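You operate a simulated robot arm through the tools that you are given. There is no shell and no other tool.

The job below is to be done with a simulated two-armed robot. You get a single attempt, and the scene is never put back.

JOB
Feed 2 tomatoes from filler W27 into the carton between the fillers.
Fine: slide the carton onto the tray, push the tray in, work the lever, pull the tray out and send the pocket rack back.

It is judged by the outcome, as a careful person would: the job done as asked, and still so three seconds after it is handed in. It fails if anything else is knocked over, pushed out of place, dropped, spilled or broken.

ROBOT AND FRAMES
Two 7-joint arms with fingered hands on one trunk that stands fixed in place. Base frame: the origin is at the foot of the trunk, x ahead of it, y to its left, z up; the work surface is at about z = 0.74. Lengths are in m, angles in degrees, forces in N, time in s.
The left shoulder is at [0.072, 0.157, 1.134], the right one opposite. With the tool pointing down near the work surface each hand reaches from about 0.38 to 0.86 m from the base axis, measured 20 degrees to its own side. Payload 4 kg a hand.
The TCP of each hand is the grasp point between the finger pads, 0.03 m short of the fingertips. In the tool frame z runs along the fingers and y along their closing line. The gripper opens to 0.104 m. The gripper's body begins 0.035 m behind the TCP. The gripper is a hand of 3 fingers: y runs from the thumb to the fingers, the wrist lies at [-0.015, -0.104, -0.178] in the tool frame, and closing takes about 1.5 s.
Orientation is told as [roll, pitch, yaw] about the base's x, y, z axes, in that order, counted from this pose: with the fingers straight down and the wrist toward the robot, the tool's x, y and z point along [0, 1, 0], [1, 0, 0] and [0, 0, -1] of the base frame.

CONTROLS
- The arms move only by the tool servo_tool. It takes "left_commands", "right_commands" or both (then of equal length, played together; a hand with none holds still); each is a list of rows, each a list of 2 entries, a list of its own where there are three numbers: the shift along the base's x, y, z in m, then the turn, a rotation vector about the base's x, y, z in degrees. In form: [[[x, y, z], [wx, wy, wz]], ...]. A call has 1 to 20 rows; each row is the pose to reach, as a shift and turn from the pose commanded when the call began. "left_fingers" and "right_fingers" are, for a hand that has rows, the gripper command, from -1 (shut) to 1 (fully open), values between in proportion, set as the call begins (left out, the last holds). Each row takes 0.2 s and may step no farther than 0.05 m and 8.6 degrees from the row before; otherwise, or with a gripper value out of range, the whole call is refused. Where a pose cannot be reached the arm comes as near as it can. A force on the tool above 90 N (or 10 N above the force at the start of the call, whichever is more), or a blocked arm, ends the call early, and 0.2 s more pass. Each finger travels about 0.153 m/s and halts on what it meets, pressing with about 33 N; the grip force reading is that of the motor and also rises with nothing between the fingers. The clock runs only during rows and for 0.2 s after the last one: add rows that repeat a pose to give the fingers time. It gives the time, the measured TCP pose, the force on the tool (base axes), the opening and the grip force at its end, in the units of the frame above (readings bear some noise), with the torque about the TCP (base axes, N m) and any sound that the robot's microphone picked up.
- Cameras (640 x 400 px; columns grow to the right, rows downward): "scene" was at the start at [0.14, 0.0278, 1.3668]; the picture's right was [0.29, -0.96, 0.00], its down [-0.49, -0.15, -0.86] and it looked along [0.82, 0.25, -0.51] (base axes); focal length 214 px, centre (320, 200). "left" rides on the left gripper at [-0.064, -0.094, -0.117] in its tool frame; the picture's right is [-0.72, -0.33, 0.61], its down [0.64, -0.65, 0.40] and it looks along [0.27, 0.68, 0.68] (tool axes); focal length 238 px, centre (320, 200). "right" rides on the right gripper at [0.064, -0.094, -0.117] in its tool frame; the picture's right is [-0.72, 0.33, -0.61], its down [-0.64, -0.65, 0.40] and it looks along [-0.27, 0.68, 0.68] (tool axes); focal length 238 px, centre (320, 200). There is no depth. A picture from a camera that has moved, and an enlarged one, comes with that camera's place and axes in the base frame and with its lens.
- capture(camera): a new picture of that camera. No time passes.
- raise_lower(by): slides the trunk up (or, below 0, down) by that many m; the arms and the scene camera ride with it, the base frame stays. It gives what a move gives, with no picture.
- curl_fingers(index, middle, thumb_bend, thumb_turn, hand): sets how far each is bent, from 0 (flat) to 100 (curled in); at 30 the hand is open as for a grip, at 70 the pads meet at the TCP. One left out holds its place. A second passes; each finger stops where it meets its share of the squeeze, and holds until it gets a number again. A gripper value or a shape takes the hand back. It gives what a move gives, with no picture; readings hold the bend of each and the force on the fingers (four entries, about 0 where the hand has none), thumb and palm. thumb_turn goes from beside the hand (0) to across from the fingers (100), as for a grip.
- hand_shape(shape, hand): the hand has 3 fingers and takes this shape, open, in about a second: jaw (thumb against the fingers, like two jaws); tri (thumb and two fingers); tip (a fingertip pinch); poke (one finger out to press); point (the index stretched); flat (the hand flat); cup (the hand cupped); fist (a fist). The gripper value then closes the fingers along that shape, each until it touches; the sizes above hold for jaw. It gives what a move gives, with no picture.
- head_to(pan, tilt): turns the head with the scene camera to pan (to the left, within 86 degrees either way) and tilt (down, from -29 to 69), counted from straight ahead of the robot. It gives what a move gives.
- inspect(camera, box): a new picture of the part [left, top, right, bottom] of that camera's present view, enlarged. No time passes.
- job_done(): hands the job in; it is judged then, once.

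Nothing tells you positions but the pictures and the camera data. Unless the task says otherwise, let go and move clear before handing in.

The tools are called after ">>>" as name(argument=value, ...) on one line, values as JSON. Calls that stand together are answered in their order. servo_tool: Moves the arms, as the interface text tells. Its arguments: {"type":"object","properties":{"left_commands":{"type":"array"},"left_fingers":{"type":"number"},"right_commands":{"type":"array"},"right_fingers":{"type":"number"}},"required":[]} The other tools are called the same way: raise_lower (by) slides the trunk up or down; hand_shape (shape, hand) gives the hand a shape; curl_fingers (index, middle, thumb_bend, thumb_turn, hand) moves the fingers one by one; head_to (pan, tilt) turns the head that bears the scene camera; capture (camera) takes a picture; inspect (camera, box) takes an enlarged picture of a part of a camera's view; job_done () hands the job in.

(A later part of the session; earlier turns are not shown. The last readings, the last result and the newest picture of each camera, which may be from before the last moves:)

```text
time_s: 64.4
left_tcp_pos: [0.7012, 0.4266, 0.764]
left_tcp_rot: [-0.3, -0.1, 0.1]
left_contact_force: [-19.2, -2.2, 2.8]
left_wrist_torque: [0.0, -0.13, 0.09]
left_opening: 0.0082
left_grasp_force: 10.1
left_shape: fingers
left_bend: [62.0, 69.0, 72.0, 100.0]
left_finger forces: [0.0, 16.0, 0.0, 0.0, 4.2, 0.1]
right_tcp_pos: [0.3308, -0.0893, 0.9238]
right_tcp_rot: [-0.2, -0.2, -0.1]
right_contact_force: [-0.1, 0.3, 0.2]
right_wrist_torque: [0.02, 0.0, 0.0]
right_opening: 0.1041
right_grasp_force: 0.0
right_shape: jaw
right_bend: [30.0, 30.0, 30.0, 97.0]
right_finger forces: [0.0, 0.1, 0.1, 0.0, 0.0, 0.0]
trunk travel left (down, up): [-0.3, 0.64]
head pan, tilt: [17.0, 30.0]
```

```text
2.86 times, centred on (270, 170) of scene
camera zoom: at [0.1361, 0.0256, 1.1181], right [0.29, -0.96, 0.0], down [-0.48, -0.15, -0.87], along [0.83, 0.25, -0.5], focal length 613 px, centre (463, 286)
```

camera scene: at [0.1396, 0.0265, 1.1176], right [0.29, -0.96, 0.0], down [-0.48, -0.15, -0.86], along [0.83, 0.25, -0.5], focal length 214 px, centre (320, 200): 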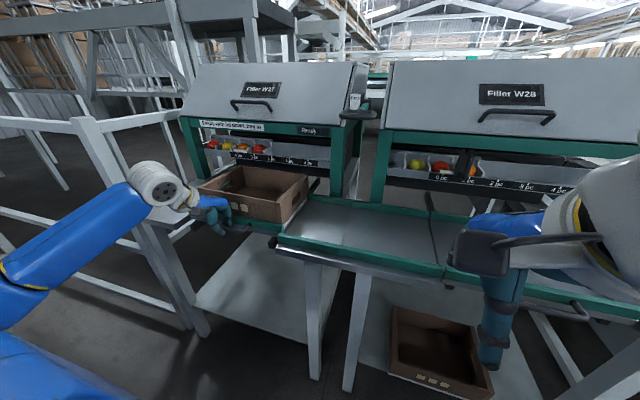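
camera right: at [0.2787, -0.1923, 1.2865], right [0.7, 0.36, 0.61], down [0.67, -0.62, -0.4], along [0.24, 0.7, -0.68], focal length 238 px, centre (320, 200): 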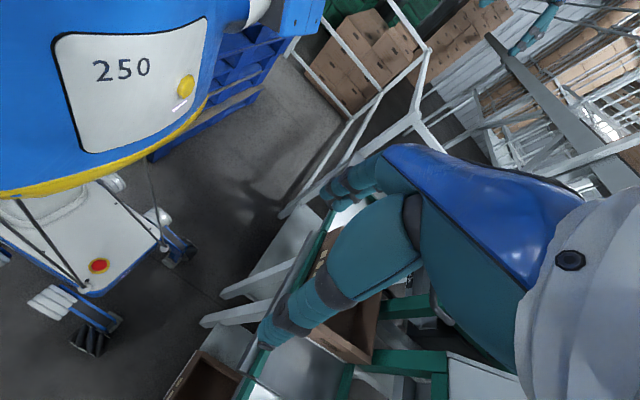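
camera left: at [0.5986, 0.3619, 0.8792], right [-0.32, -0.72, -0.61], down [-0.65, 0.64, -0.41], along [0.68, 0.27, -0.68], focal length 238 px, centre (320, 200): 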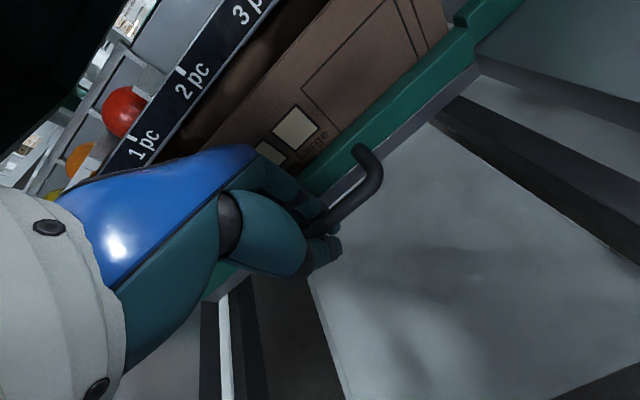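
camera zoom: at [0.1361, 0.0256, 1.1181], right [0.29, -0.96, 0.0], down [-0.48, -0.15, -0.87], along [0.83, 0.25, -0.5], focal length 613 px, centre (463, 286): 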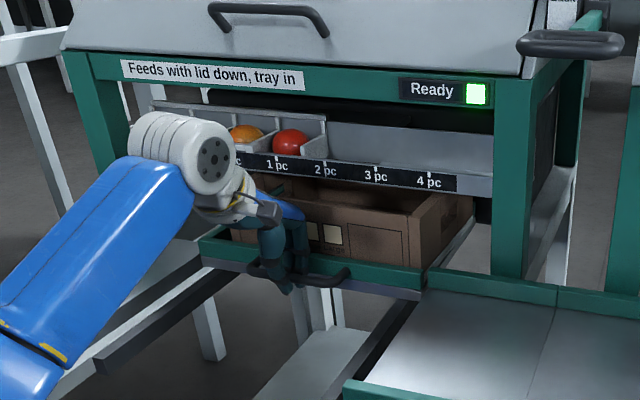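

The tray has seated at its stop and the light is green. I'll relax the push, open the fingers and lift straight off the handle.

>>> servo_tool(left_commands=[[[-0.003, 0, -0.001], [0, 0, 0]], [[-0.008, -0.001, -0.002], [0, 0, 0]]])

>>> curl_fingers(hand="left", index=57, middle=57, thumb_bend=45)

>>> inspect(camera="left", box=[220, 130, 440, 340])

>>> inspect(camera="scene", box=[230, 150, 350, 220])

```text
time_s: 65.0
left_tcp_pos: [0.6967, 0.4254, 0.7617]
left_tcp_rot: [-0.4, -0.2, 0.1]
left_contact_force: [-6.5, 0.6, 6.9]
left_wrist_torque: [0.06, -0.26, 0.1]
left_opening: 0.0049
left_grasp_force: 4.5
left_shape: fingers
left_bend: [62.0, 65.0, 74.0, 100.0]
left_finger forces: [0.0, 8.1, 0.0, 0.0, 0.4, 0.0]
right_tcp_pos: [0.3319, -0.0893, 0.9235]
right_tcp_rot: [-0.2, -0.1, -0.1]
right_contact_force: [0.4, 0.3, -0.1]
right_wrist_torque: [-0.01, 0.02, 0.0]
right_opening: 0.104
right_grasp_force: 0.0
right_shape: jaw
right_bend: [30.0, 30.0, 30.0, 97.0]
right_finger forces: [0.0, 0.1, 0.0, 0.0, 0.1, 0.0]
trunk travel left (down, up): [-0.3, 0.64]
head pan, tilt: [17.0, 30.0]
```

```text
time_s: 66.0
left_tcp_pos: [0.6948, 0.4259, 0.7591]
left_tcp_rot: [-0.3, -0.2, 0.1]
left_contact_force: [-14.3, 0.1, 5.9]
left_wrist_torque: [0.07, -0.3, 0.22]
left_opening: 0.05
left_grasp_force: 8.1
left_shape: fingers
left_bend: [56.0, 63.0, 45.0, 99.0]
left_finger forces: [0.0, 15.5, 0.0, 0.0, 0.0, 0.0]
right_tcp_pos: [0.331, -0.0902, 0.9244]
right_tcp_rot: [-0.2, -0.3, 0.0]
right_contact_force: [0.5, 0.4, -0.7]
right_wrist_torque: [-0.04, -0.01, 0.0]
right_opening: 0.1039
right_grasp_force: 0.0
right_shape: jaw
right_bend: [30.0, 30.0, 30.0, 97.0]
right_finger forces: [0.0, 0.0, 0.0, 0.1, 0.0, 0.0]
trunk travel left (down, up): [-0.3, 0.64]
head pan, tilt: [17.0, 30.0]
```

```text
1.90 times, centred on (330, 235) of left
camera zoom: at [0.5997, 0.3621, 0.8783], right [-0.32, -0.72, -0.61], down [-0.65, 0.64, -0.41], along [0.69, 0.27, -0.68], focal length 454 px, centre (301, 133)
```

zoom: 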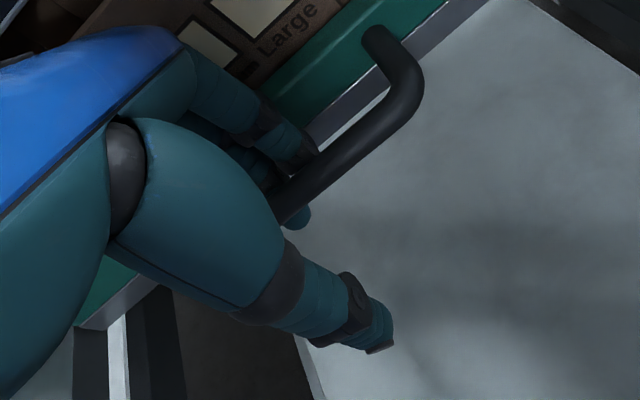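

```text
5.33 times, centred on (290, 185) of scene
camera zoom: at [0.1364, 0.0259, 1.1181], right [0.29, -0.96, 0.0], down [-0.48, -0.15, -0.87], along [0.83, 0.25, -0.5], focal length 1144 px, centre (480, 280)
```

zoom: 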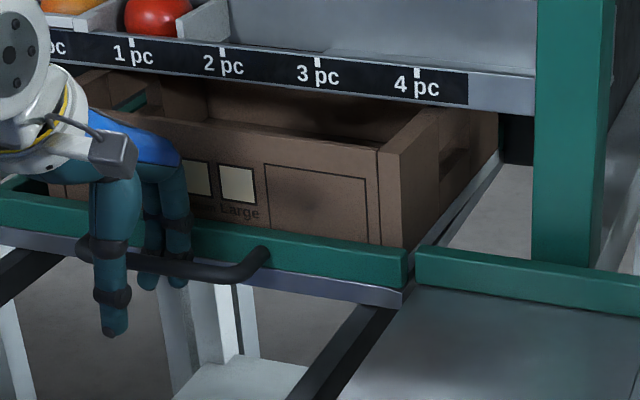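

The middle finger's back presses the rail lightly. I'll move back 6 mm to centre it in the gap and then lift out.

>>> servo_tool(left_commands=[[[-0.004, 0, 0.001], [0, 0, 0]], [[-0.007, 0, 0.002], [0, 0, 0]]])

>>> inspect(camera="scene", box=[230, 150, 350, 220])

```text
time_s: 66.6
left_tcp_pos: [0.6891, 0.4255, 0.7619]
left_tcp_rot: [-0.4, -0.2, -0.1]
left_contact_force: [-1.7, 0.1, 0.6]
left_wrist_torque: [0.02, 0.0, 0.01]
left_opening: 0.0499
left_grasp_force: 1.0
left_shape: fingers
left_bend: [56.0, 57.0, 45.0, 99.0]
left_finger forces: [0.0, 1.1, 0.1, 0.0, 0.0, 0.0]
right_tcp_pos: [0.3338, -0.0886, 0.9231]
right_tcp_rot: [-0.2, 0.0, -0.1]
right_contact_force: [-0.2, 0.6, 0.5]
right_wrist_torque: [0.04, -0.01, -0.01]
right_opening: 0.104
right_grasp_force: 0.0
right_shape: jaw
right_bend: [30.0, 30.0, 30.0, 97.0]
right_finger forces: [0.0, 0.0, 0.0, 0.2, 0.0, 0.0]
trunk travel left (down, up): [-0.3, 0.64]
head pan, tilt: [17.0, 30.0]
```

```text
5.33 times, centred on (290, 185) of scene
camera zoom: at [0.1401, 0.0267, 1.1175], right [0.29, -0.96, 0.0], down [-0.48, -0.15, -0.86], along [0.83, 0.25, -0.5], focal length 1144 px, centre (480, 280)
```

zoom: 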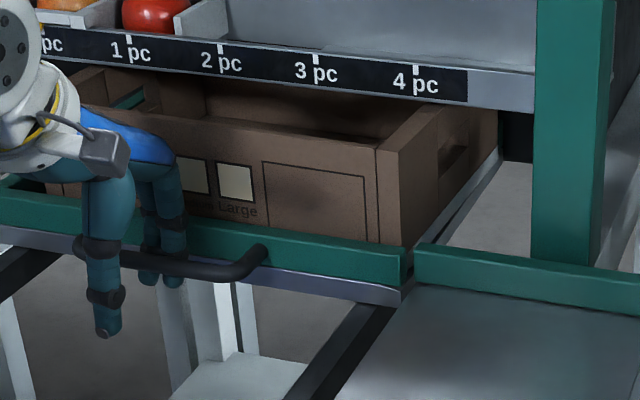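

The fingers are free in the gap. I'll lift straight up, then draw the left hand back and to the left, out of the view of the scale.

>>> servo_tool(left_commands=[[[-0.001, 0, 0.01], [0, 0, 0]], [[-0.001, 0, 0.02], [0, 0, 0]], [[-0.001, 0, 0.035], [0, 0, 0]], [[-0.001, 0, 0.055], [0, 0, 0]], [[-0.02, 0, 0.075], [0, 0, 0]], [[-0.05, 0.01, 0.09], [0, 0, 0]], [[-0.09, 0.02, 0.1], [0, 0, 0]], [[-0.13, 0.03, 0.11], [0, 0, 0]], [[-0.17, 0.04, 0.12], [0, 0, 0]], [[-0.21, 0.05, 0.13], [0, 0, 0]], [[-0.23, 0.08, 0.15], [0, 0, 0]], [[-0.25, 0.11, 0.17], [0, 0, 0]]])

>>> capture(camera="scene")

>>> capture(camera="left")

>>> capture(camera="right")

```text
time_s: 69.2
left_tcp_pos: [0.4385, 0.534, 0.9342]
left_tcp_rot: [-0.2, -0.2, 0.0]
left_contact_force: [0.2, -0.4, -0.2]
left_wrist_torque: [-0.02, -0.03, -0.02]
left_opening: 0.0504
left_grasp_force: 0.1
left_shape: fingers
left_bend: [56.0, 56.0, 45.0, 99.0]
left_finger forces: [0.0, 0.0, 0.0, 0.1, 0.0, 0.0]
right_tcp_pos: [0.3335, -0.0903, 0.9238]
right_tcp_rot: [-0.4, 0.0, -0.1]
right_contact_force: [-0.1, 0.1, 0.3]
right_wrist_torque: [-0.03, 0.01, -0.01]
right_opening: 0.1039
right_grasp_force: 0.1
right_shape: jaw
right_bend: [30.0, 30.0, 30.0, 97.0]
right_finger forces: [0.0, 0.0, 0.0, 0.0, 0.1, 0.0]
trunk travel left (down, up): [-0.3, 0.64]
head pan, tilt: [17.0, 30.0]
```

```text
taken
camera scene: at [0.1386, 0.0276, 1.1177], right [0.29, -0.96, 0.0], down [-0.48, -0.15, -0.87], along [0.83, 0.25, -0.5], focal length 214 px, centre (320, 200)
```

scene: 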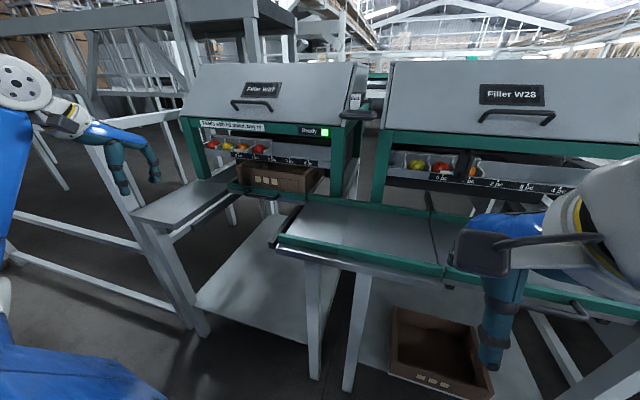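

```text
taken
camera left: at [0.3442, 0.4699, 1.0515], right [-0.32, -0.72, -0.61], down [-0.65, 0.64, -0.41], along [0.69, 0.26, -0.68], focal length 238 px, centre (320, 200)
```

left: 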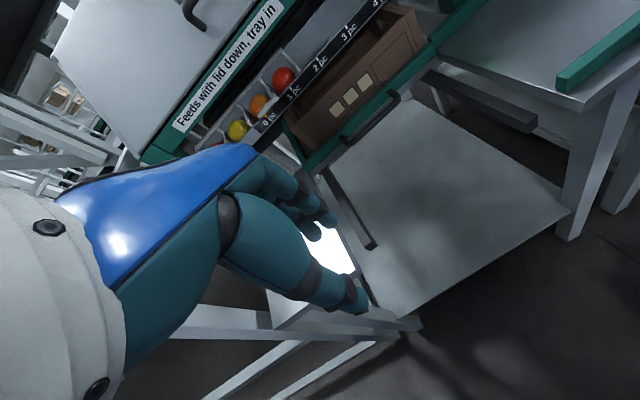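

```text
taken
camera right: at [0.2398, -0.0239, 1.04], right [0.33, -0.72, 0.62], down [-0.65, -0.64, -0.4], along [0.68, -0.27, -0.68], focal length 238 px, centre (320, 200)
```

right: 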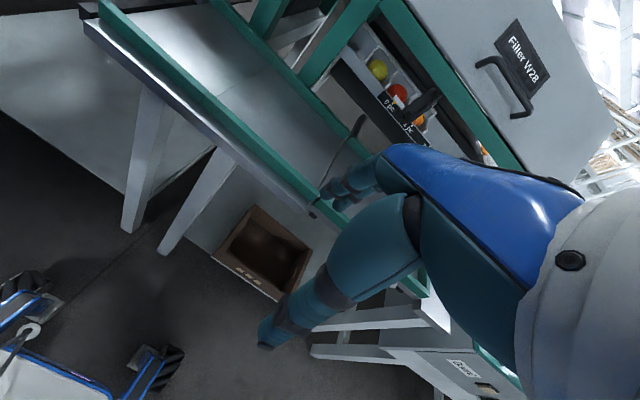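

The tray stays in and the light stays green. Now the lever: I'll zoom in on it from the present viewpoint to fix the loop's position.

>>> inspect(camera="scene", box=[310, 70, 410, 150])

>>> inspect(camera="scene", box=[190, 110, 350, 200])

```text
5.00 times, centred on (360, 110) of scene
camera zoom: at [0.1386, 0.0276, 1.1177], right [0.29, -0.96, 0.0], down [-0.48, -0.15, -0.87], along [0.83, 0.25, -0.5], focal length 1072 px, centre (120, 650)
```

zoom: 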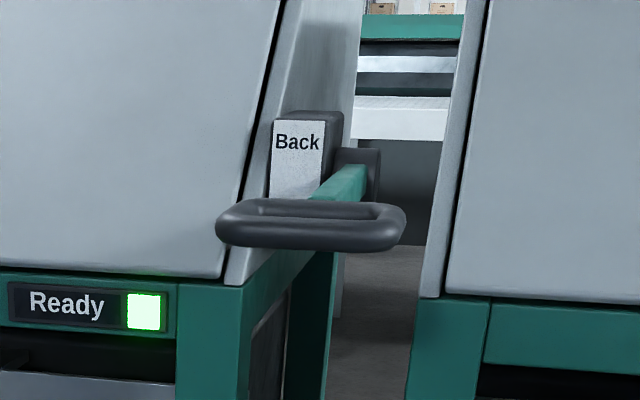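

```text
4.00 times, centred on (270, 155) of scene
camera zoom: at [0.1386, 0.0276, 1.1177], right [0.29, -0.96, 0.0], down [-0.48, -0.15, -0.87], along [0.83, 0.25, -0.5], focal length 858 px, centre (520, 380)
```

zoom: 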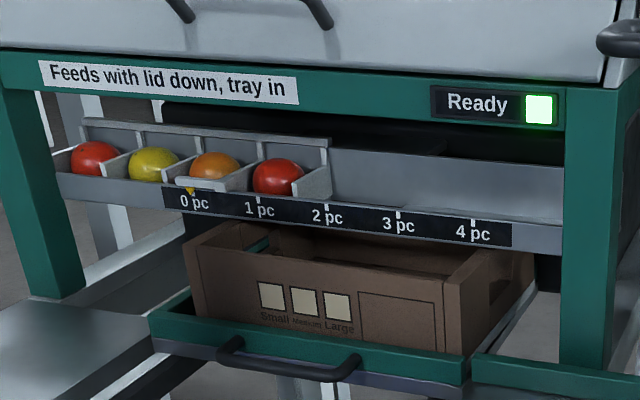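

The loop's front bar is at about x = 0.661, y ≈ 0.10, z ≈ 1.036, with its pivot near [0.884, 0.095, 1.045], so pressing it down should feed. I'll bring the right hand up and forward near the loop.

>>> servo_tool(right_commands=[[[0, 0, 0.045], [0, 0, 0]], [[0, 0, 0.09], [0, 0, 0]], [[0, 0, 0.135], [0, 0, 0]], [[0.01, 0.01, 0.18], [0, 0, 0]], [[0.03, 0.03, 0.215], [0, 0, 0]], [[0.06, 0.06, 0.23], [0, 0, 0]], [[0.095, 0.09, 0.235], [0, 0, 0]], [[0.13, 0.12, 0.235], [0, 0, 0]], [[0.165, 0.15, 0.235], [0, 0, 0]], [[0.2, 0.175, 0.235], [0, 0, 0]], [[0.235, 0.19, 0.235], [0, 0, 0]], [[0.26, 0.19, 0.235], [0, 0, 0]]])

>>> capture(camera="scene")

>>> capture(camera="right")

```text
time_s: 71.8
left_tcp_pos: [0.4404, 0.5335, 0.9333]
left_tcp_rot: [-0.3, 0.0, 0.1]
left_contact_force: [-0.7, 0.4, -0.6]
left_wrist_torque: [0.0, 0.04, 0.0]
left_opening: 0.0503
left_grasp_force: 0.0
left_shape: fingers
left_bend: [56.0, 56.0, 45.0, 99.0]
left_finger forces: [0.0, 0.0, 0.1, 0.0, 0.1, 0.1]
right_tcp_pos: [0.5886, 0.0958, 1.153]
right_tcp_rot: [-0.4, -0.1, 0.0]
right_contact_force: [-0.8, 0.7, 0.9]
right_wrist_torque: [-0.01, 0.01, -0.01]
right_opening: 0.1041
right_grasp_force: 0.1
right_shape: jaw
right_bend: [30.0, 30.0, 30.0, 97.0]
right_finger forces: [0.1, 0.1, 0.0, 0.0, 0.1, 0.0]
right hand out of reach, approached as far as the arm can: row 12
trunk travel left (down, up): [-0.3, 0.64]
head pan, tilt: [17.0, 30.0]
```

```text
taken
camera scene: at [0.1402, 0.0298, 1.1174], right [0.29, -0.96, 0.0], down [-0.48, -0.15, -0.86], along [0.83, 0.25, -0.5], focal length 214 px, centre (320, 200)
```

scene: 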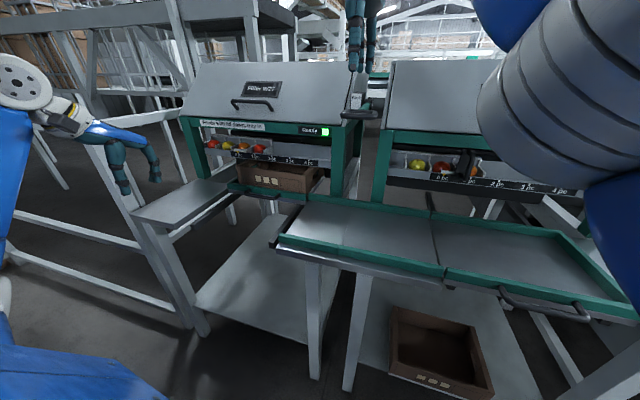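

```text
taken
camera right: at [0.495, 0.1604, 1.269], right [0.33, -0.72, 0.62], down [-0.65, -0.64, -0.4], along [0.68, -0.27, -0.68], focal length 238 px, centre (320, 200)
```

right: 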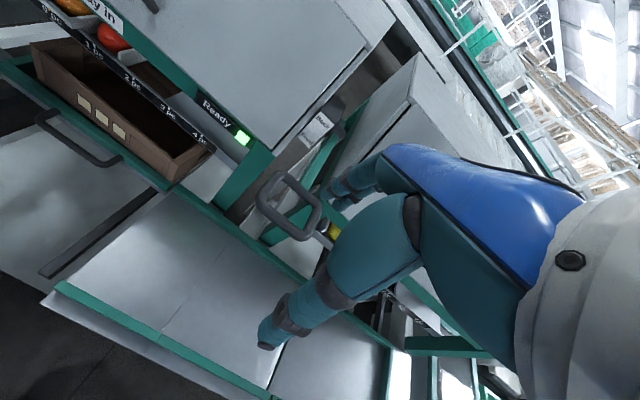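

The right arm is folded with its elbow up near the head and is at its reach limit here. I'll swing the hand back out to the right to unfold the elbow, then look at its posture.

>>> servo_tool(right_commands=[[[-0.01, -0.03, 0.0], [0, 0, 0]], [[-0.01, -0.07, 0.0], [0, 0, 0]], [[-0.01, -0.11, 0.0], [0, 0, 0]], [[0.0, -0.15, 0.0], [0, 0, 0]], [[0.01, -0.19, 0.0], [0, 0, 0]], [[0.02, -0.23, 0.0], [0, 0, 0]], [[0.03, -0.27, 0.0], [0, 0, 0]], [[0.03, -0.31, 0.0], [0, 0, 0]], [[0.03, -0.35, 0.0], [0, 0, 0]]])

>>> head_to(pan=-40, tilt=30)

>>> capture(camera="scene")

```text
time_s: 73.8
left_tcp_pos: [0.4399, 0.5317, 0.9329]
left_tcp_rot: [-0.2, -0.1, 0.0]
left_contact_force: [-0.1, -0.4, 0.6]
left_wrist_torque: [-0.01, -0.03, -0.04]
left_opening: 0.0506
left_grasp_force: 0.0
left_shape: fingers
left_bend: [56.0, 56.0, 45.0, 99.0]
left_finger forces: [0.0, 0.1, 0.1, 0.1, 0.0, 0.0]
right_tcp_pos: [0.6197, -0.2573, 1.149]
right_tcp_rot: [-0.2, 0.0, 0.0]
right_contact_force: [0.4, -0.4, -0.5]
right_wrist_torque: [0.02, 0.01, 0.02]
right_opening: 0.1041
right_grasp_force: 0.1
right_shape: jaw
right_bend: [30.0, 30.0, 30.0, 97.0]
right_finger forces: [0.1, 0.0, 0.0, 0.0, 0.0, 0.0]
trunk travel left (down, up): [-0.3, 0.64]
head pan, tilt: [17.0, 30.0]
```

```text
time_s: 75.0
left_tcp_pos: [0.4395, 0.5333, 0.9331]
left_tcp_rot: [-0.4, -0.1, 0.1]
left_contact_force: [0.0, 0.7, 1.2]
left_wrist_torque: [0.01, 0.0, 0.02]
left_opening: 0.0504
left_grasp_force: 0.2
left_shape: fingers
left_bend: [56.0, 56.0, 45.0, 99.0]
left_finger forces: [0.1, 0.0, 0.0, 0.1, 0.0, 0.1]
right_tcp_pos: [0.6183, -0.2544, 1.1491]
right_tcp_rot: [-0.2, 0.1, -0.1]
right_contact_force: [0.6, 0.1, -0.3]
right_wrist_torque: [0.0, 0.01, 0.0]
right_opening: 0.1039
right_grasp_force: 0.2
right_shape: jaw
right_bend: [30.0, 30.0, 30.0, 97.0]
right_finger forces: [0.1, 0.0, 0.0, 0.0, 0.0, 0.0]
trunk travel left (down, up): [-0.3, 0.64]
head pan, tilt: [-40.0, 30.0]
```

```text
taken
camera scene: at [0.1226, -0.0578, 1.1177], right [-0.64, -0.77, 0.0], down [-0.39, 0.32, -0.87], along [0.66, -0.56, -0.5], focal length 214 px, centre (320, 200)
```

scene: 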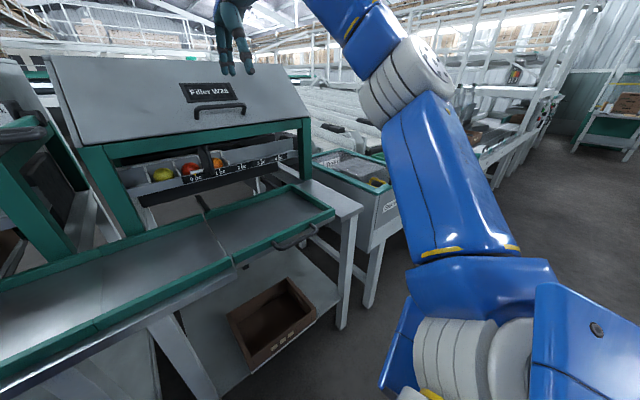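

The right elbow is held high because the trunk is low. I'll raise the trunk back to its original height, which should suit the lever better.

>>> raise_lower(by=0.25)

>>> servo_tool(right_commands=[[[0, 0.02, -0.04], [0, 0, 0]], [[0, 0.04, -0.08], [0, 0, 0]], [[0, 0.06, -0.12], [0, 0, 0]], [[0, 0.08, -0.16], [0, 0, 0]], [[0, 0.1, -0.2], [0, 0, 0]], [[0, 0.12, -0.24], [0, 0, 0]], [[0, 0.15, -0.265], [0, 0, 0]], [[0, 0.19, -0.27], [0, 0, 0]], [[0, 0.23, -0.27], [0, 0, 0]]])

>>> capture(camera="scene")

```text
time_s: 77.6
left_tcp_pos: [0.4386, 0.5333, 1.183]
left_tcp_rot: [-0.4, -0.2, 0.1]
left_contact_force: [0.4, 0.0, -0.3]
left_wrist_torque: [-0.01, 0.05, 0.03]
left_opening: 0.0504
left_grasp_force: 0.1
left_shape: fingers
left_bend: [56.0, 56.0, 45.0, 99.0]
left_finger forces: [0.1, 0.0, 0.0, 0.0, 0.1, 0.0]
right_tcp_pos: [0.6183, -0.257, 1.3996]
right_tcp_rot: [-0.2, 0.0, 0.0]
right_contact_force: [0.1, 0.9, -0.3]
right_wrist_torque: [0.04, 0.02, 0.03]
right_opening: 0.1038
right_grasp_force: 0.0
right_shape: jaw
right_bend: [30.0, 30.0, 30.0, 97.0]
right_finger forces: [0.1, 0.1, 0.0, 0.0, 0.0, 0.1]
trunk travel left (down, up): [-0.55, 0.39]
head pan, tilt: [-40.0, 30.0]
```

```text
time_s: 79.6
left_tcp_pos: [0.4398, 0.5365, 1.1817]
left_tcp_rot: [-0.4, -0.1, 0.1]
left_contact_force: [-0.6, -0.2, 0.7]
left_wrist_torque: [-0.03, -0.02, -0.02]
left_opening: 0.0505
left_grasp_force: 0.0
left_shape: fingers
left_bend: [56.0, 56.0, 45.0, 99.0]
left_finger forces: [0.0, 0.1, 0.1, 0.0, 0.1, 0.1]
right_tcp_pos: [0.6193, -0.0225, 1.1282]
right_tcp_rot: [-0.5, 0.0, -0.1]
right_contact_force: [-0.3, -0.4, -1.0]
right_wrist_torque: [0.01, 0.0, 0.01]
right_opening: 0.1039
right_grasp_force: 0.1
right_shape: jaw
right_bend: [30.0, 30.0, 30.0, 97.0]
right_finger forces: [0.1, 0.0, 0.0, 0.0, 0.0, 0.0]
trunk travel left (down, up): [-0.55, 0.39]
head pan, tilt: [-40.0, 30.0]
```

```text
taken
camera scene: at [0.1235, -0.0531, 1.3678], right [-0.64, -0.77, 0.01], down [-0.39, 0.32, -0.87], along [0.66, -0.56, -0.5], focal length 214 px, centre (320, 200)
```

scene: 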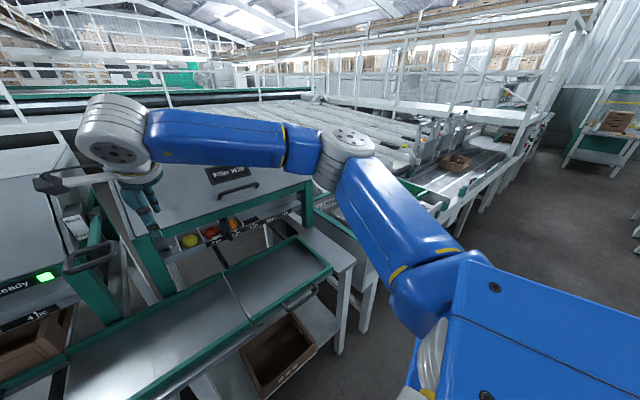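

The right arm now reaches well. I'll move it on toward the loop (y = 0.10), staying above it.

>>> servo_tool(right_commands=[[[0.005, 0.03, 0.0], [0, 0, 0]], [[0.01, 0.06, 0.0], [0, 0, 0]], [[0.015, 0.09, 0.0], [0, 0, 0]], [[0.02, 0.12, 0.0], [0, 0, 0]]])

>>> head_to(pan=17, tilt=30)

>>> capture(camera="scene")

>>> capture(camera="right")

>>> capture(camera="left")

```text
time_s: 80.6
left_tcp_pos: [0.4402, 0.5325, 1.183]
left_tcp_rot: [-0.4, -0.1, 0.1]
left_contact_force: [-0.2, 1.5, -0.1]
left_wrist_torque: [-0.01, -0.04, 0.05]
left_opening: 0.0503
left_grasp_force: 0.1
left_shape: fingers
left_bend: [56.0, 56.0, 45.0, 99.0]
left_finger forces: [0.0, 0.0, 0.0, 0.0, 0.0, 0.0]
right_tcp_pos: [0.6371, 0.0943, 1.1327]
right_tcp_rot: [-0.4, 0.1, -0.1]
right_contact_force: [-0.4, 0.7, 0.5]
right_wrist_torque: [0.02, 0.0, 0.02]
right_opening: 0.1041
right_grasp_force: 0.0
right_shape: jaw
right_bend: [30.0, 30.0, 30.0, 97.0]
right_finger forces: [0.0, 0.0, 0.1, 0.0, 0.0, 0.0]
trunk travel left (down, up): [-0.55, 0.39]
head pan, tilt: [-40.0, 30.0]
```

```text
time_s: 81.9
left_tcp_pos: [0.4401, 0.5335, 1.1828]
left_tcp_rot: [-0.3, -0.1, 0.1]
left_contact_force: [0.4, 0.3, -0.6]
left_wrist_torque: [0.0, -0.01, 0.03]
left_opening: 0.0507
left_grasp_force: 0.0
left_shape: fingers
left_bend: [56.0, 56.0, 45.0, 99.0]
left_finger forces: [0.0, 0.0, 0.0, 0.0, 0.0, 0.0]
right_tcp_pos: [0.6374, 0.093, 1.1314]
right_tcp_rot: [-0.2, 0.0, 0.1]
right_contact_force: [0.6, -0.7, -0.3]
right_wrist_torque: [-0.02, -0.01, 0.0]
right_opening: 0.1042
right_grasp_force: 0.0
right_shape: jaw
right_bend: [30.0, 30.0, 30.0, 97.0]
right_finger forces: [0.0, 0.1, 0.1, 0.0, 0.1, 0.1]
trunk travel left (down, up): [-0.55, 0.39]
head pan, tilt: [17.0, 30.0]
```

```text
taken
camera scene: at [0.1407, 0.0288, 1.3675], right [0.29, -0.96, 0.0], down [-0.48, -0.15, -0.86], along [0.83, 0.25, -0.5], focal length 214 px, centre (320, 200)
```

scene: 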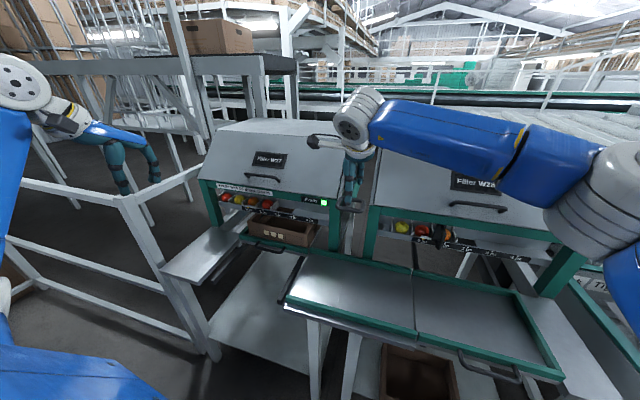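

```text
taken
camera right: at [0.5444, 0.1576, 1.2476], right [0.33, -0.72, 0.62], down [-0.65, -0.64, -0.4], along [0.68, -0.27, -0.68], focal length 238 px, centre (320, 200)
```

right: 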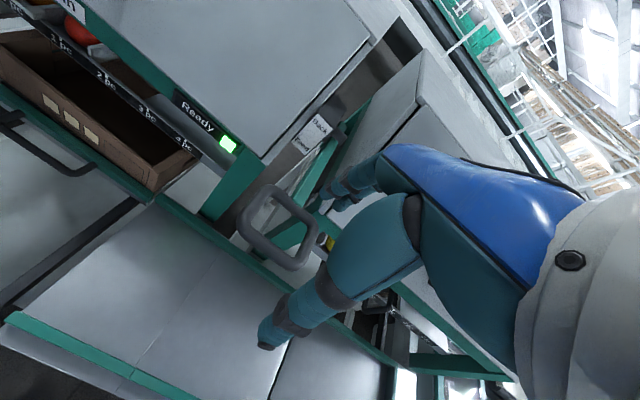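

```text
taken
camera left: at [0.3455, 0.4698, 1.3013], right [-0.32, -0.72, -0.61], down [-0.65, 0.64, -0.41], along [0.68, 0.27, -0.68], focal length 238 px, centre (320, 200)
```

left: 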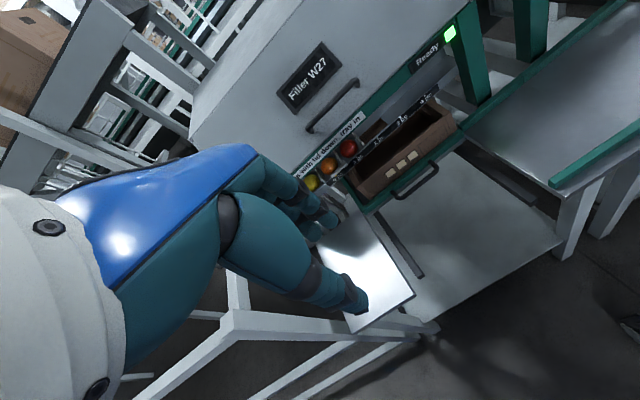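

The right hand is above the loop, and the scale and tomatoes are visible to the scene camera. I'll zoom in to measure the loop relative to the hand.

>>> inspect(camera="right", box=[180, 120, 400, 300])

>>> inspect(camera="scene", box=[310, 130, 410, 230])

>>> inspect(camera="scene", box=[200, 170, 350, 260])

```text
2.22 times, centred on (290, 210) of right
camera zoom: at [0.5444, 0.1576, 1.2476], right [0.33, -0.72, 0.62], down [-0.65, -0.64, -0.4], along [0.68, -0.27, -0.68], focal length 530 px, centre (387, 178)
```

zoom: 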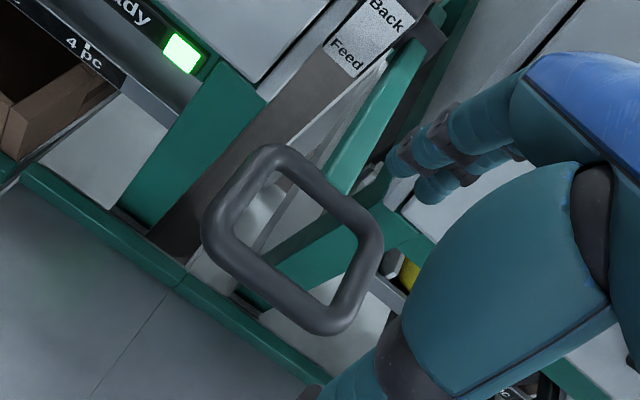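

```text
4.00 times, centred on (360, 180) of scene
camera zoom: at [0.1407, 0.0288, 1.3675], right [0.29, -0.96, 0.0], down [-0.48, -0.15, -0.86], along [0.83, 0.25, -0.5], focal length 858 px, centre (160, 280)
```

zoom: 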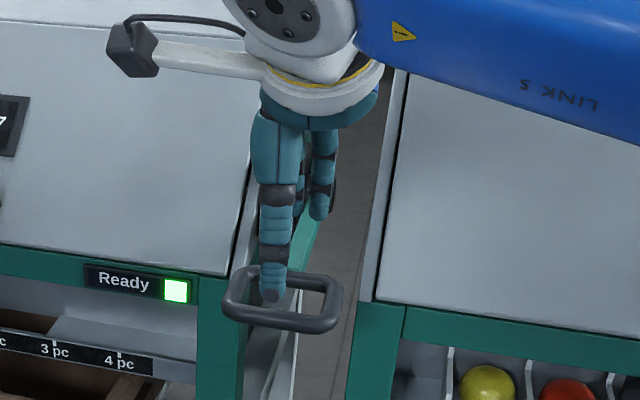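

```text
4.27 times, centred on (275, 215) of scene
camera zoom: at [0.1407, 0.0288, 1.3675], right [0.29, -0.96, 0.0], down [-0.48, -0.15, -0.86], along [0.83, 0.25, -0.5], focal length 915 px, centre (512, 136)
```

zoom: 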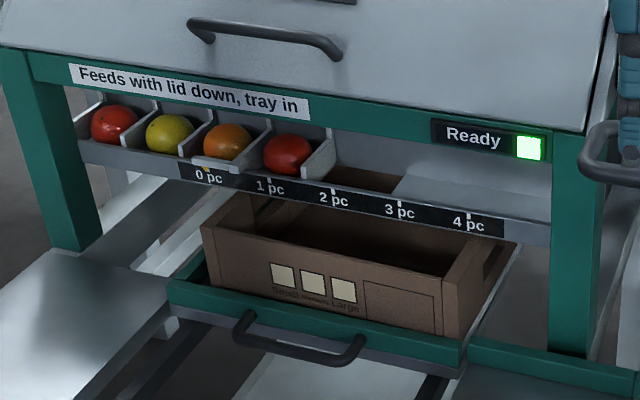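

I see the whole rack and the carton below the drop hole. The loop's front bar is near x = 0.654, y = 0.10, z = 1.04. I'll pre-shape the right fingers to straddle that bar, with the fingers inside the loop and the thumb in front.

>>> curl_fingers(hand="right", index=54, middle=54, thumb_bend=45, thumb_turn=100)

>>> servo_tool(right_commands=[[[0.005, 0.005, -0.01], [0, 0, 0]], [[0.008, 0.01, -0.025], [0, 0, 0]], [[0.009, 0.01, -0.04], [0, 0, 0]]])

>>> inspect(camera="right", box=[200, 120, 420, 300])

>>> inspect(camera="scene", box=[310, 150, 410, 230])

```text
time_s: 82.9
left_tcp_pos: [0.4397, 0.5332, 1.1848]
left_tcp_rot: [-0.3, -0.1, 0.1]
left_contact_force: [0.6, -0.5, -0.2]
left_wrist_torque: [-0.03, 0.02, 0.04]
left_opening: 0.0503
left_grasp_force: 0.0
left_shape: fingers
left_bend: [56.0, 56.0, 45.0, 99.0]
left_finger forces: [0.0, 0.1, 0.0, 0.1, 0.1, 0.0]
right_tcp_pos: [0.6373, 0.0923, 1.1305]
right_tcp_rot: [-0.3, 0.0, -0.1]
right_contact_force: [0.3, -0.1, 0.1]
right_wrist_torque: [0.0, 0.01, 0.0]
right_opening: 0.0537
right_grasp_force: 0.0
right_shape: fingers
right_bend: [54.0, 54.0, 45.0, 99.0]
right_finger forces: [0.0, 0.1, 0.1, 0.1, 0.1, 0.0]
trunk travel left (down, up): [-0.55, 0.39]
head pan, tilt: [17.0, 30.0]
```

```text
time_s: 83.7
left_tcp_pos: [0.4406, 0.5321, 1.1828]
left_tcp_rot: [-0.3, -0.1, 0.1]
left_contact_force: [0.0, 0.3, 0.1]
left_wrist_torque: [0.01, -0.03, -0.06]
left_opening: 0.0506
left_grasp_force: 0.0
left_shape: fingers
left_bend: [56.0, 56.0, 45.0, 99.0]
left_finger forces: [0.0, 0.0, 0.0, 0.0, 0.0, 0.0]
right_tcp_pos: [0.6461, 0.1033, 1.0896]
right_tcp_rot: [-0.2, -0.1, 0.0]
right_contact_force: [0.6, 0.5, 0.7]
right_wrist_torque: [0.03, 0.0, 0.01]
right_opening: 0.0537
right_grasp_force: 0.0
right_shape: fingers
right_bend: [54.0, 54.0, 45.0, 99.0]
right_finger forces: [0.0, 0.1, 0.1, 0.1, 0.1, 0.0]
trunk travel left (down, up): [-0.55, 0.39]
head pan, tilt: [17.0, 30.0]
```

```text
2.22 times, centred on (310, 210) of right
camera zoom: at [0.5535, 0.1683, 1.2068], right [0.33, -0.72, 0.62], down [-0.65, -0.64, -0.4], along [0.68, -0.27, -0.68], focal length 530 px, centre (342, 178)
```

zoom: 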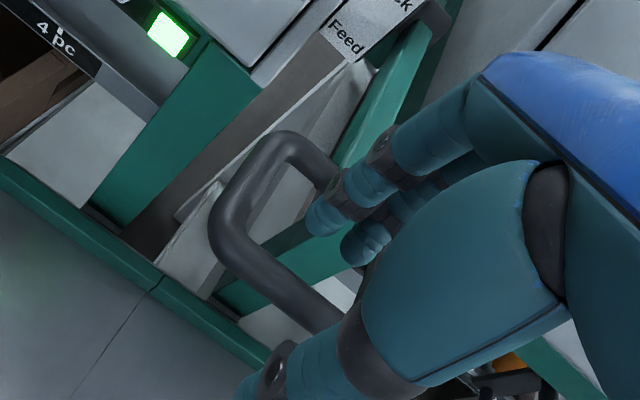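

```text
5.00 times, centred on (360, 190) of scene
camera zoom: at [0.141, 0.0288, 1.3675], right [0.29, -0.96, 0.0], down [-0.48, -0.15, -0.86], along [0.83, 0.25, -0.5], focal length 1072 px, centre (120, 250)
```

zoom: 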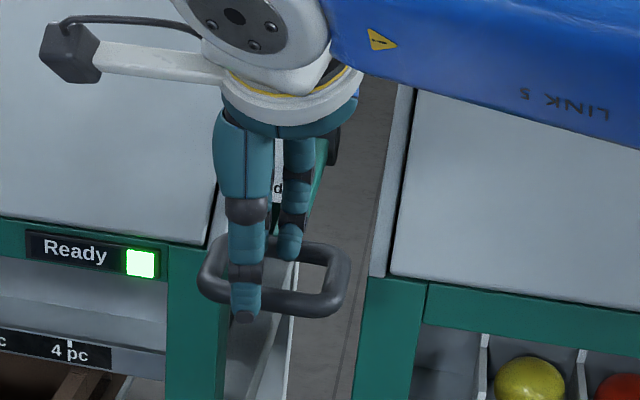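

The fingertips line up with the inside of the loop and the thumb is in front of the bar. I'll lower the hand around the bar.

>>> servo_tool(right_commands=[[[0.001, 0, -0.012], [0, 0, 0]], [[0.002, 0, -0.024], [0, 0, 0]], [[0.003, 0, -0.036], [0, 0, 0]], [[0.003, 0, -0.046], [0, 0, 0]]])

>>> inspect(camera="right", box=[200, 120, 420, 300])

>>> inspect(camera="scene", box=[310, 150, 410, 230])

```text
time_s: 84.7
left_tcp_pos: [0.4399, 0.5337, 1.1841]
left_tcp_rot: [-0.3, -0.1, 0.0]
left_contact_force: [0.5, 0.2, -0.2]
left_wrist_torque: [0.02, 0.05, 0.03]
left_opening: 0.0505
left_grasp_force: 0.0
left_shape: fingers
left_bend: [56.0, 56.0, 45.0, 99.0]
left_finger forces: [0.1, 0.0, 0.0, 0.0, 0.1, 0.0]
right_tcp_pos: [0.6505, 0.1045, 1.0435]
right_tcp_rot: [-0.2, -0.1, 0.0]
right_contact_force: [0.0, -0.8, 0.3]
right_wrist_torque: [0.02, 0.01, -0.03]
right_opening: 0.0537
right_grasp_force: 0.1
right_shape: fingers
right_bend: [54.0, 54.0, 45.0, 99.0]
right_finger forces: [0.0, 0.0, 0.0, 0.0, 0.0, 0.1]
trunk travel left (down, up): [-0.55, 0.39]
head pan, tilt: [17.0, 30.0]
```

```text
2.22 times, centred on (310, 210) of right
camera zoom: at [0.5572, 0.1698, 1.1598], right [0.33, -0.72, 0.62], down [-0.65, -0.64, -0.4], along [0.68, -0.27, -0.68], focal length 530 px, centre (342, 178)
```

zoom: 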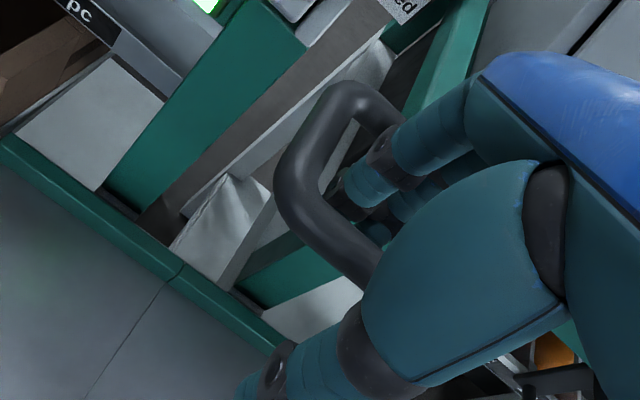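

```text
5.00 times, centred on (360, 190) of scene
camera zoom: at [0.1409, 0.0289, 1.3675], right [0.29, -0.96, 0.0], down [-0.48, -0.15, -0.86], along [0.83, 0.25, -0.5], focal length 1072 px, centre (120, 250)
```

zoom: 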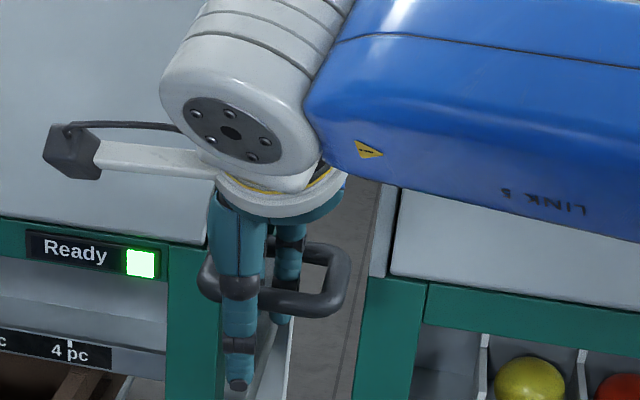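

The hand straddles the bar without touching it. I'll close the fingers on the bar now.

>>> curl_fingers(hand="right", index=72, middle=72, thumb_bend=72)

>>> inspect(camera="right", box=[200, 120, 420, 300])

>>> inspect(camera="scene", box=[200, 150, 400, 260])

```text
time_s: 85.7
left_tcp_pos: [0.4402, 0.5343, 1.1834]
left_tcp_rot: [-0.3, -0.1, 0.1]
left_contact_force: [-0.2, -0.1, 0.1]
left_wrist_torque: [0.02, 0.01, -0.02]
left_opening: 0.0506
left_grasp_force: 0.1
left_shape: fingers
left_bend: [56.0, 56.0, 45.0, 99.0]
left_finger forces: [0.0, 0.0, 0.0, 0.0, 0.0, 0.0]
right_tcp_pos: [0.6516, 0.1047, 1.0422]
right_tcp_rot: [-0.2, 0.0, 0.0]
right_contact_force: [2.7, 0.4, -0.8]
right_wrist_torque: [0.02, -0.02, -0.01]
right_opening: 0.0001
right_grasp_force: 1.3
right_shape: fingers
right_bend: [72.0, 72.0, 71.0, 100.0]
right_finger forces: [2.7, 0.0, 0.1, 0.1, 0.0, 0.1]
trunk travel left (down, up): [-0.55, 0.39]
head pan, tilt: [17.0, 30.0]
```

```text
2.22 times, centred on (310, 210) of right
camera zoom: at [0.5578, 0.1698, 1.1598], right [0.33, -0.72, 0.62], down [-0.65, -0.64, -0.4], along [0.68, -0.27, -0.68], focal length 530 px, centre (342, 178)
```

zoom: 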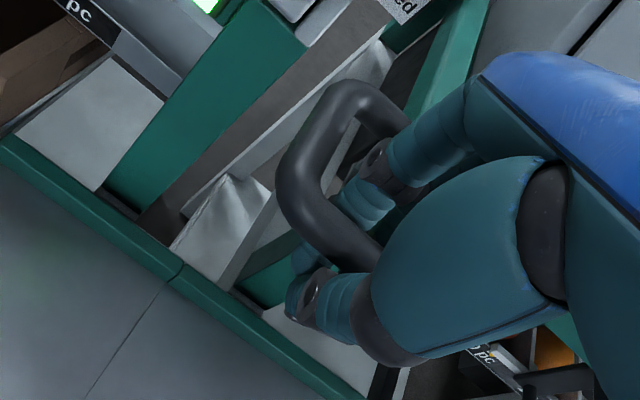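

```text
3.20 times, centred on (300, 205) of scene
camera zoom: at [0.1417, 0.0289, 1.3674], right [0.29, -0.96, 0.0], down [-0.48, -0.15, -0.86], along [0.83, 0.25, -0.5], focal length 686 px, centre (384, 184)
```

zoom: 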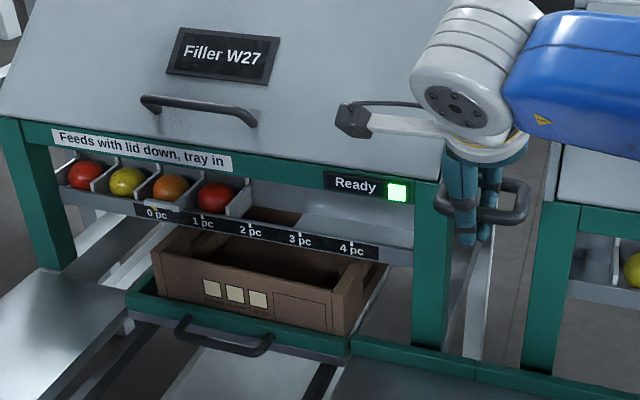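

The fingers and thumb have closed just under the bar, so the bar is caged in the hand. I'll move down a little along the lever's arc and check how the lever and the pointer respond.

>>> servo_tool(right_commands=[[[0, 0, -0.006], [0, 0, 0]], [[0.001, 0, -0.012], [0, 0, 0]], [[0.001, 0, -0.018], [0, 0, 0]], [[0.002, 0, -0.024], [0, 0, 0]]])

>>> inspect(camera="right", box=[200, 120, 420, 300])

>>> inspect(camera="scene", box=[200, 150, 400, 260])

```text
time_s: 86.7
left_tcp_pos: [0.4399, 0.532, 1.1827]
left_tcp_rot: [-0.3, -0.1, 0.1]
left_contact_force: [0.1, 0.0, 0.2]
left_wrist_torque: [0.04, 0.02, -0.01]
left_opening: 0.0507
left_grasp_force: 0.1
left_shape: fingers
left_bend: [56.0, 56.0, 45.0, 99.0]
left_finger forces: [0.0, 0.0, 0.0, 0.1, 0.0, 0.0]
right_tcp_pos: [0.6527, 0.1043, 1.0189]
right_tcp_rot: [-0.2, -0.1, 0.0]
right_contact_force: [-0.8, 0.6, -0.9]
right_wrist_torque: [0.0, -0.02, 0.01]
right_opening: 0.0
right_grasp_force: 0.1
right_shape: fingers
right_bend: [72.0, 72.0, 71.0, 100.0]
right_finger forces: [0.1, 0.0, 0.1, 0.1, 0.0, 0.1]
trunk travel left (down, up): [-0.55, 0.39]
head pan, tilt: [17.0, 30.0]
```

```text
2.22 times, centred on (310, 210) of right
camera zoom: at [0.5595, 0.1694, 1.136], right [0.33, -0.72, 0.62], down [-0.65, -0.64, -0.4], along [0.68, -0.27, -0.68], focal length 530 px, centre (342, 178)
```

zoom: 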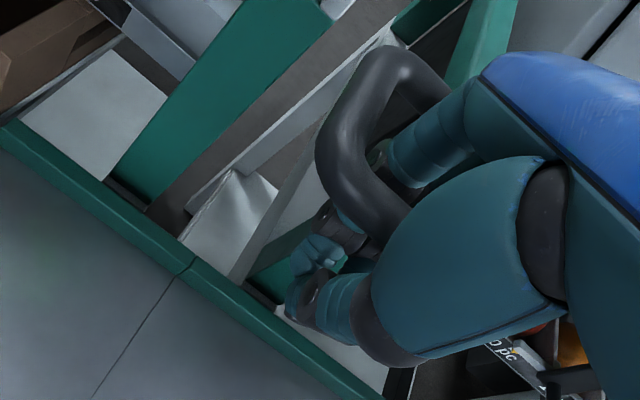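

```text
3.20 times, centred on (300, 205) of scene
camera zoom: at [0.1408, 0.0289, 1.3675], right [0.29, -0.96, 0.0], down [-0.48, -0.15, -0.86], along [0.83, 0.25, -0.5], focal length 686 px, centre (384, 184)
```

zoom: 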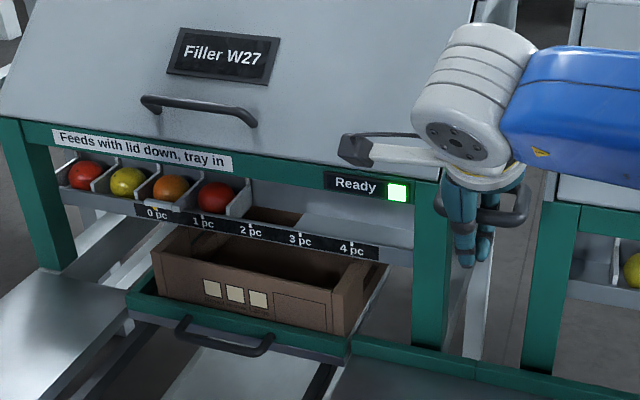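

The lever has not moved yet; the bar is rising toward the palm inside the cage. I'll keep going down in small steps until the palm meets the bar.

>>> servo_tool(right_commands=[[[0.001, 0, -0.006], [0, 0, 0]], [[0.002, 0, -0.012], [0, 0, 0]], [[0.002, 0, -0.018], [0, 0, 0]]])

>>> inspect(camera="scene", box=[200, 150, 400, 260])

```text
time_s: 87.5
left_tcp_pos: [0.4397, 0.5322, 1.1845]
left_tcp_rot: [-0.2, -0.1, 0.1]
left_contact_force: [-0.1, 0.0, 0.0]
left_wrist_torque: [0.01, 0.04, 0.01]
left_opening: 0.0504
left_grasp_force: 0.0
left_shape: fingers
left_bend: [56.0, 56.0, 45.0, 99.0]
left_finger forces: [0.0, 0.0, 0.0, 0.0, 0.0, 0.0]
right_tcp_pos: [0.6516, 0.1043, 1.0017]
right_tcp_rot: [-0.3, 0.0, 0.1]
right_contact_force: [-0.1, -0.2, -0.2]
right_wrist_torque: [0.0, 0.01, -0.01]
right_opening: 0.0
right_grasp_force: 0.0
right_shape: fingers
right_bend: [72.0, 72.0, 71.0, 100.0]
right_finger forces: [0.0, 0.0, 0.0, 0.0, 0.0, 0.1]
trunk travel left (down, up): [-0.55, 0.39]
head pan, tilt: [17.0, 30.0]
```

```text
3.20 times, centred on (300, 205) of scene
camera zoom: at [0.1407, 0.0289, 1.3675], right [0.29, -0.96, 0.0], down [-0.48, -0.15, -0.86], along [0.83, 0.25, -0.5], focal length 686 px, centre (384, 184)
```

zoom: 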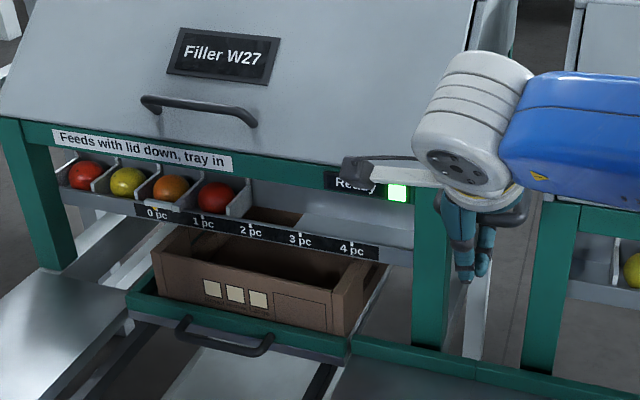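

There's still no contact force. I'll look closely at where the bar sits in the hand.

>>> inspect(camera="right", box=[200, 60, 460, 300])

>>> inspect(camera="scene", box=[320, 160, 400, 240])

>>> inspect(camera="left", box=[420, 0, 640, 140])

```text
1.67 times, centred on (330, 180) of right
camera zoom: at [0.5596, 0.169, 1.1181], right [0.33, -0.72, 0.62], down [-0.65, -0.64, -0.4], along [0.68, -0.27, -0.68], focal length 397 px, centre (303, 233)
```

zoom: 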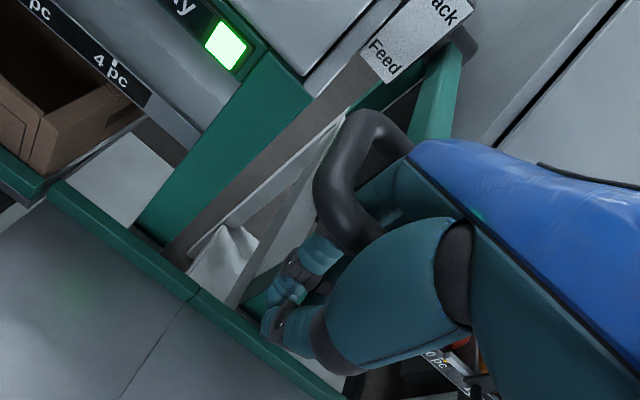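

```text
5.00 times, centred on (360, 200) of scene
camera zoom: at [0.1407, 0.0289, 1.3675], right [0.29, -0.96, 0.0], down [-0.48, -0.15, -0.86], along [0.83, 0.25, -0.5], focal length 1072 px, centre (120, 200)
```

zoom: 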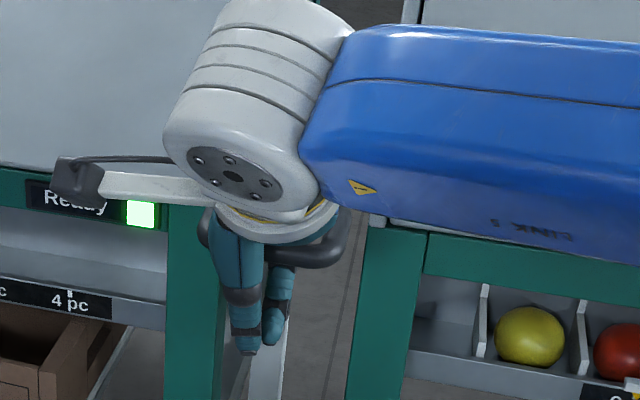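

```text
2.86 times, centred on (530, 70) of left
camera zoom: at [0.3455, 0.4698, 1.3013], right [-0.32, -0.72, -0.61], down [-0.65, 0.64, -0.41], along [0.68, 0.27, -0.68], focal length 681 px, centre (-280, 571)
```

zoom: 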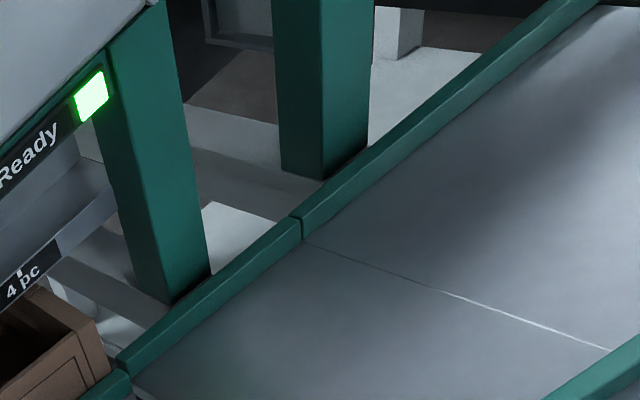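

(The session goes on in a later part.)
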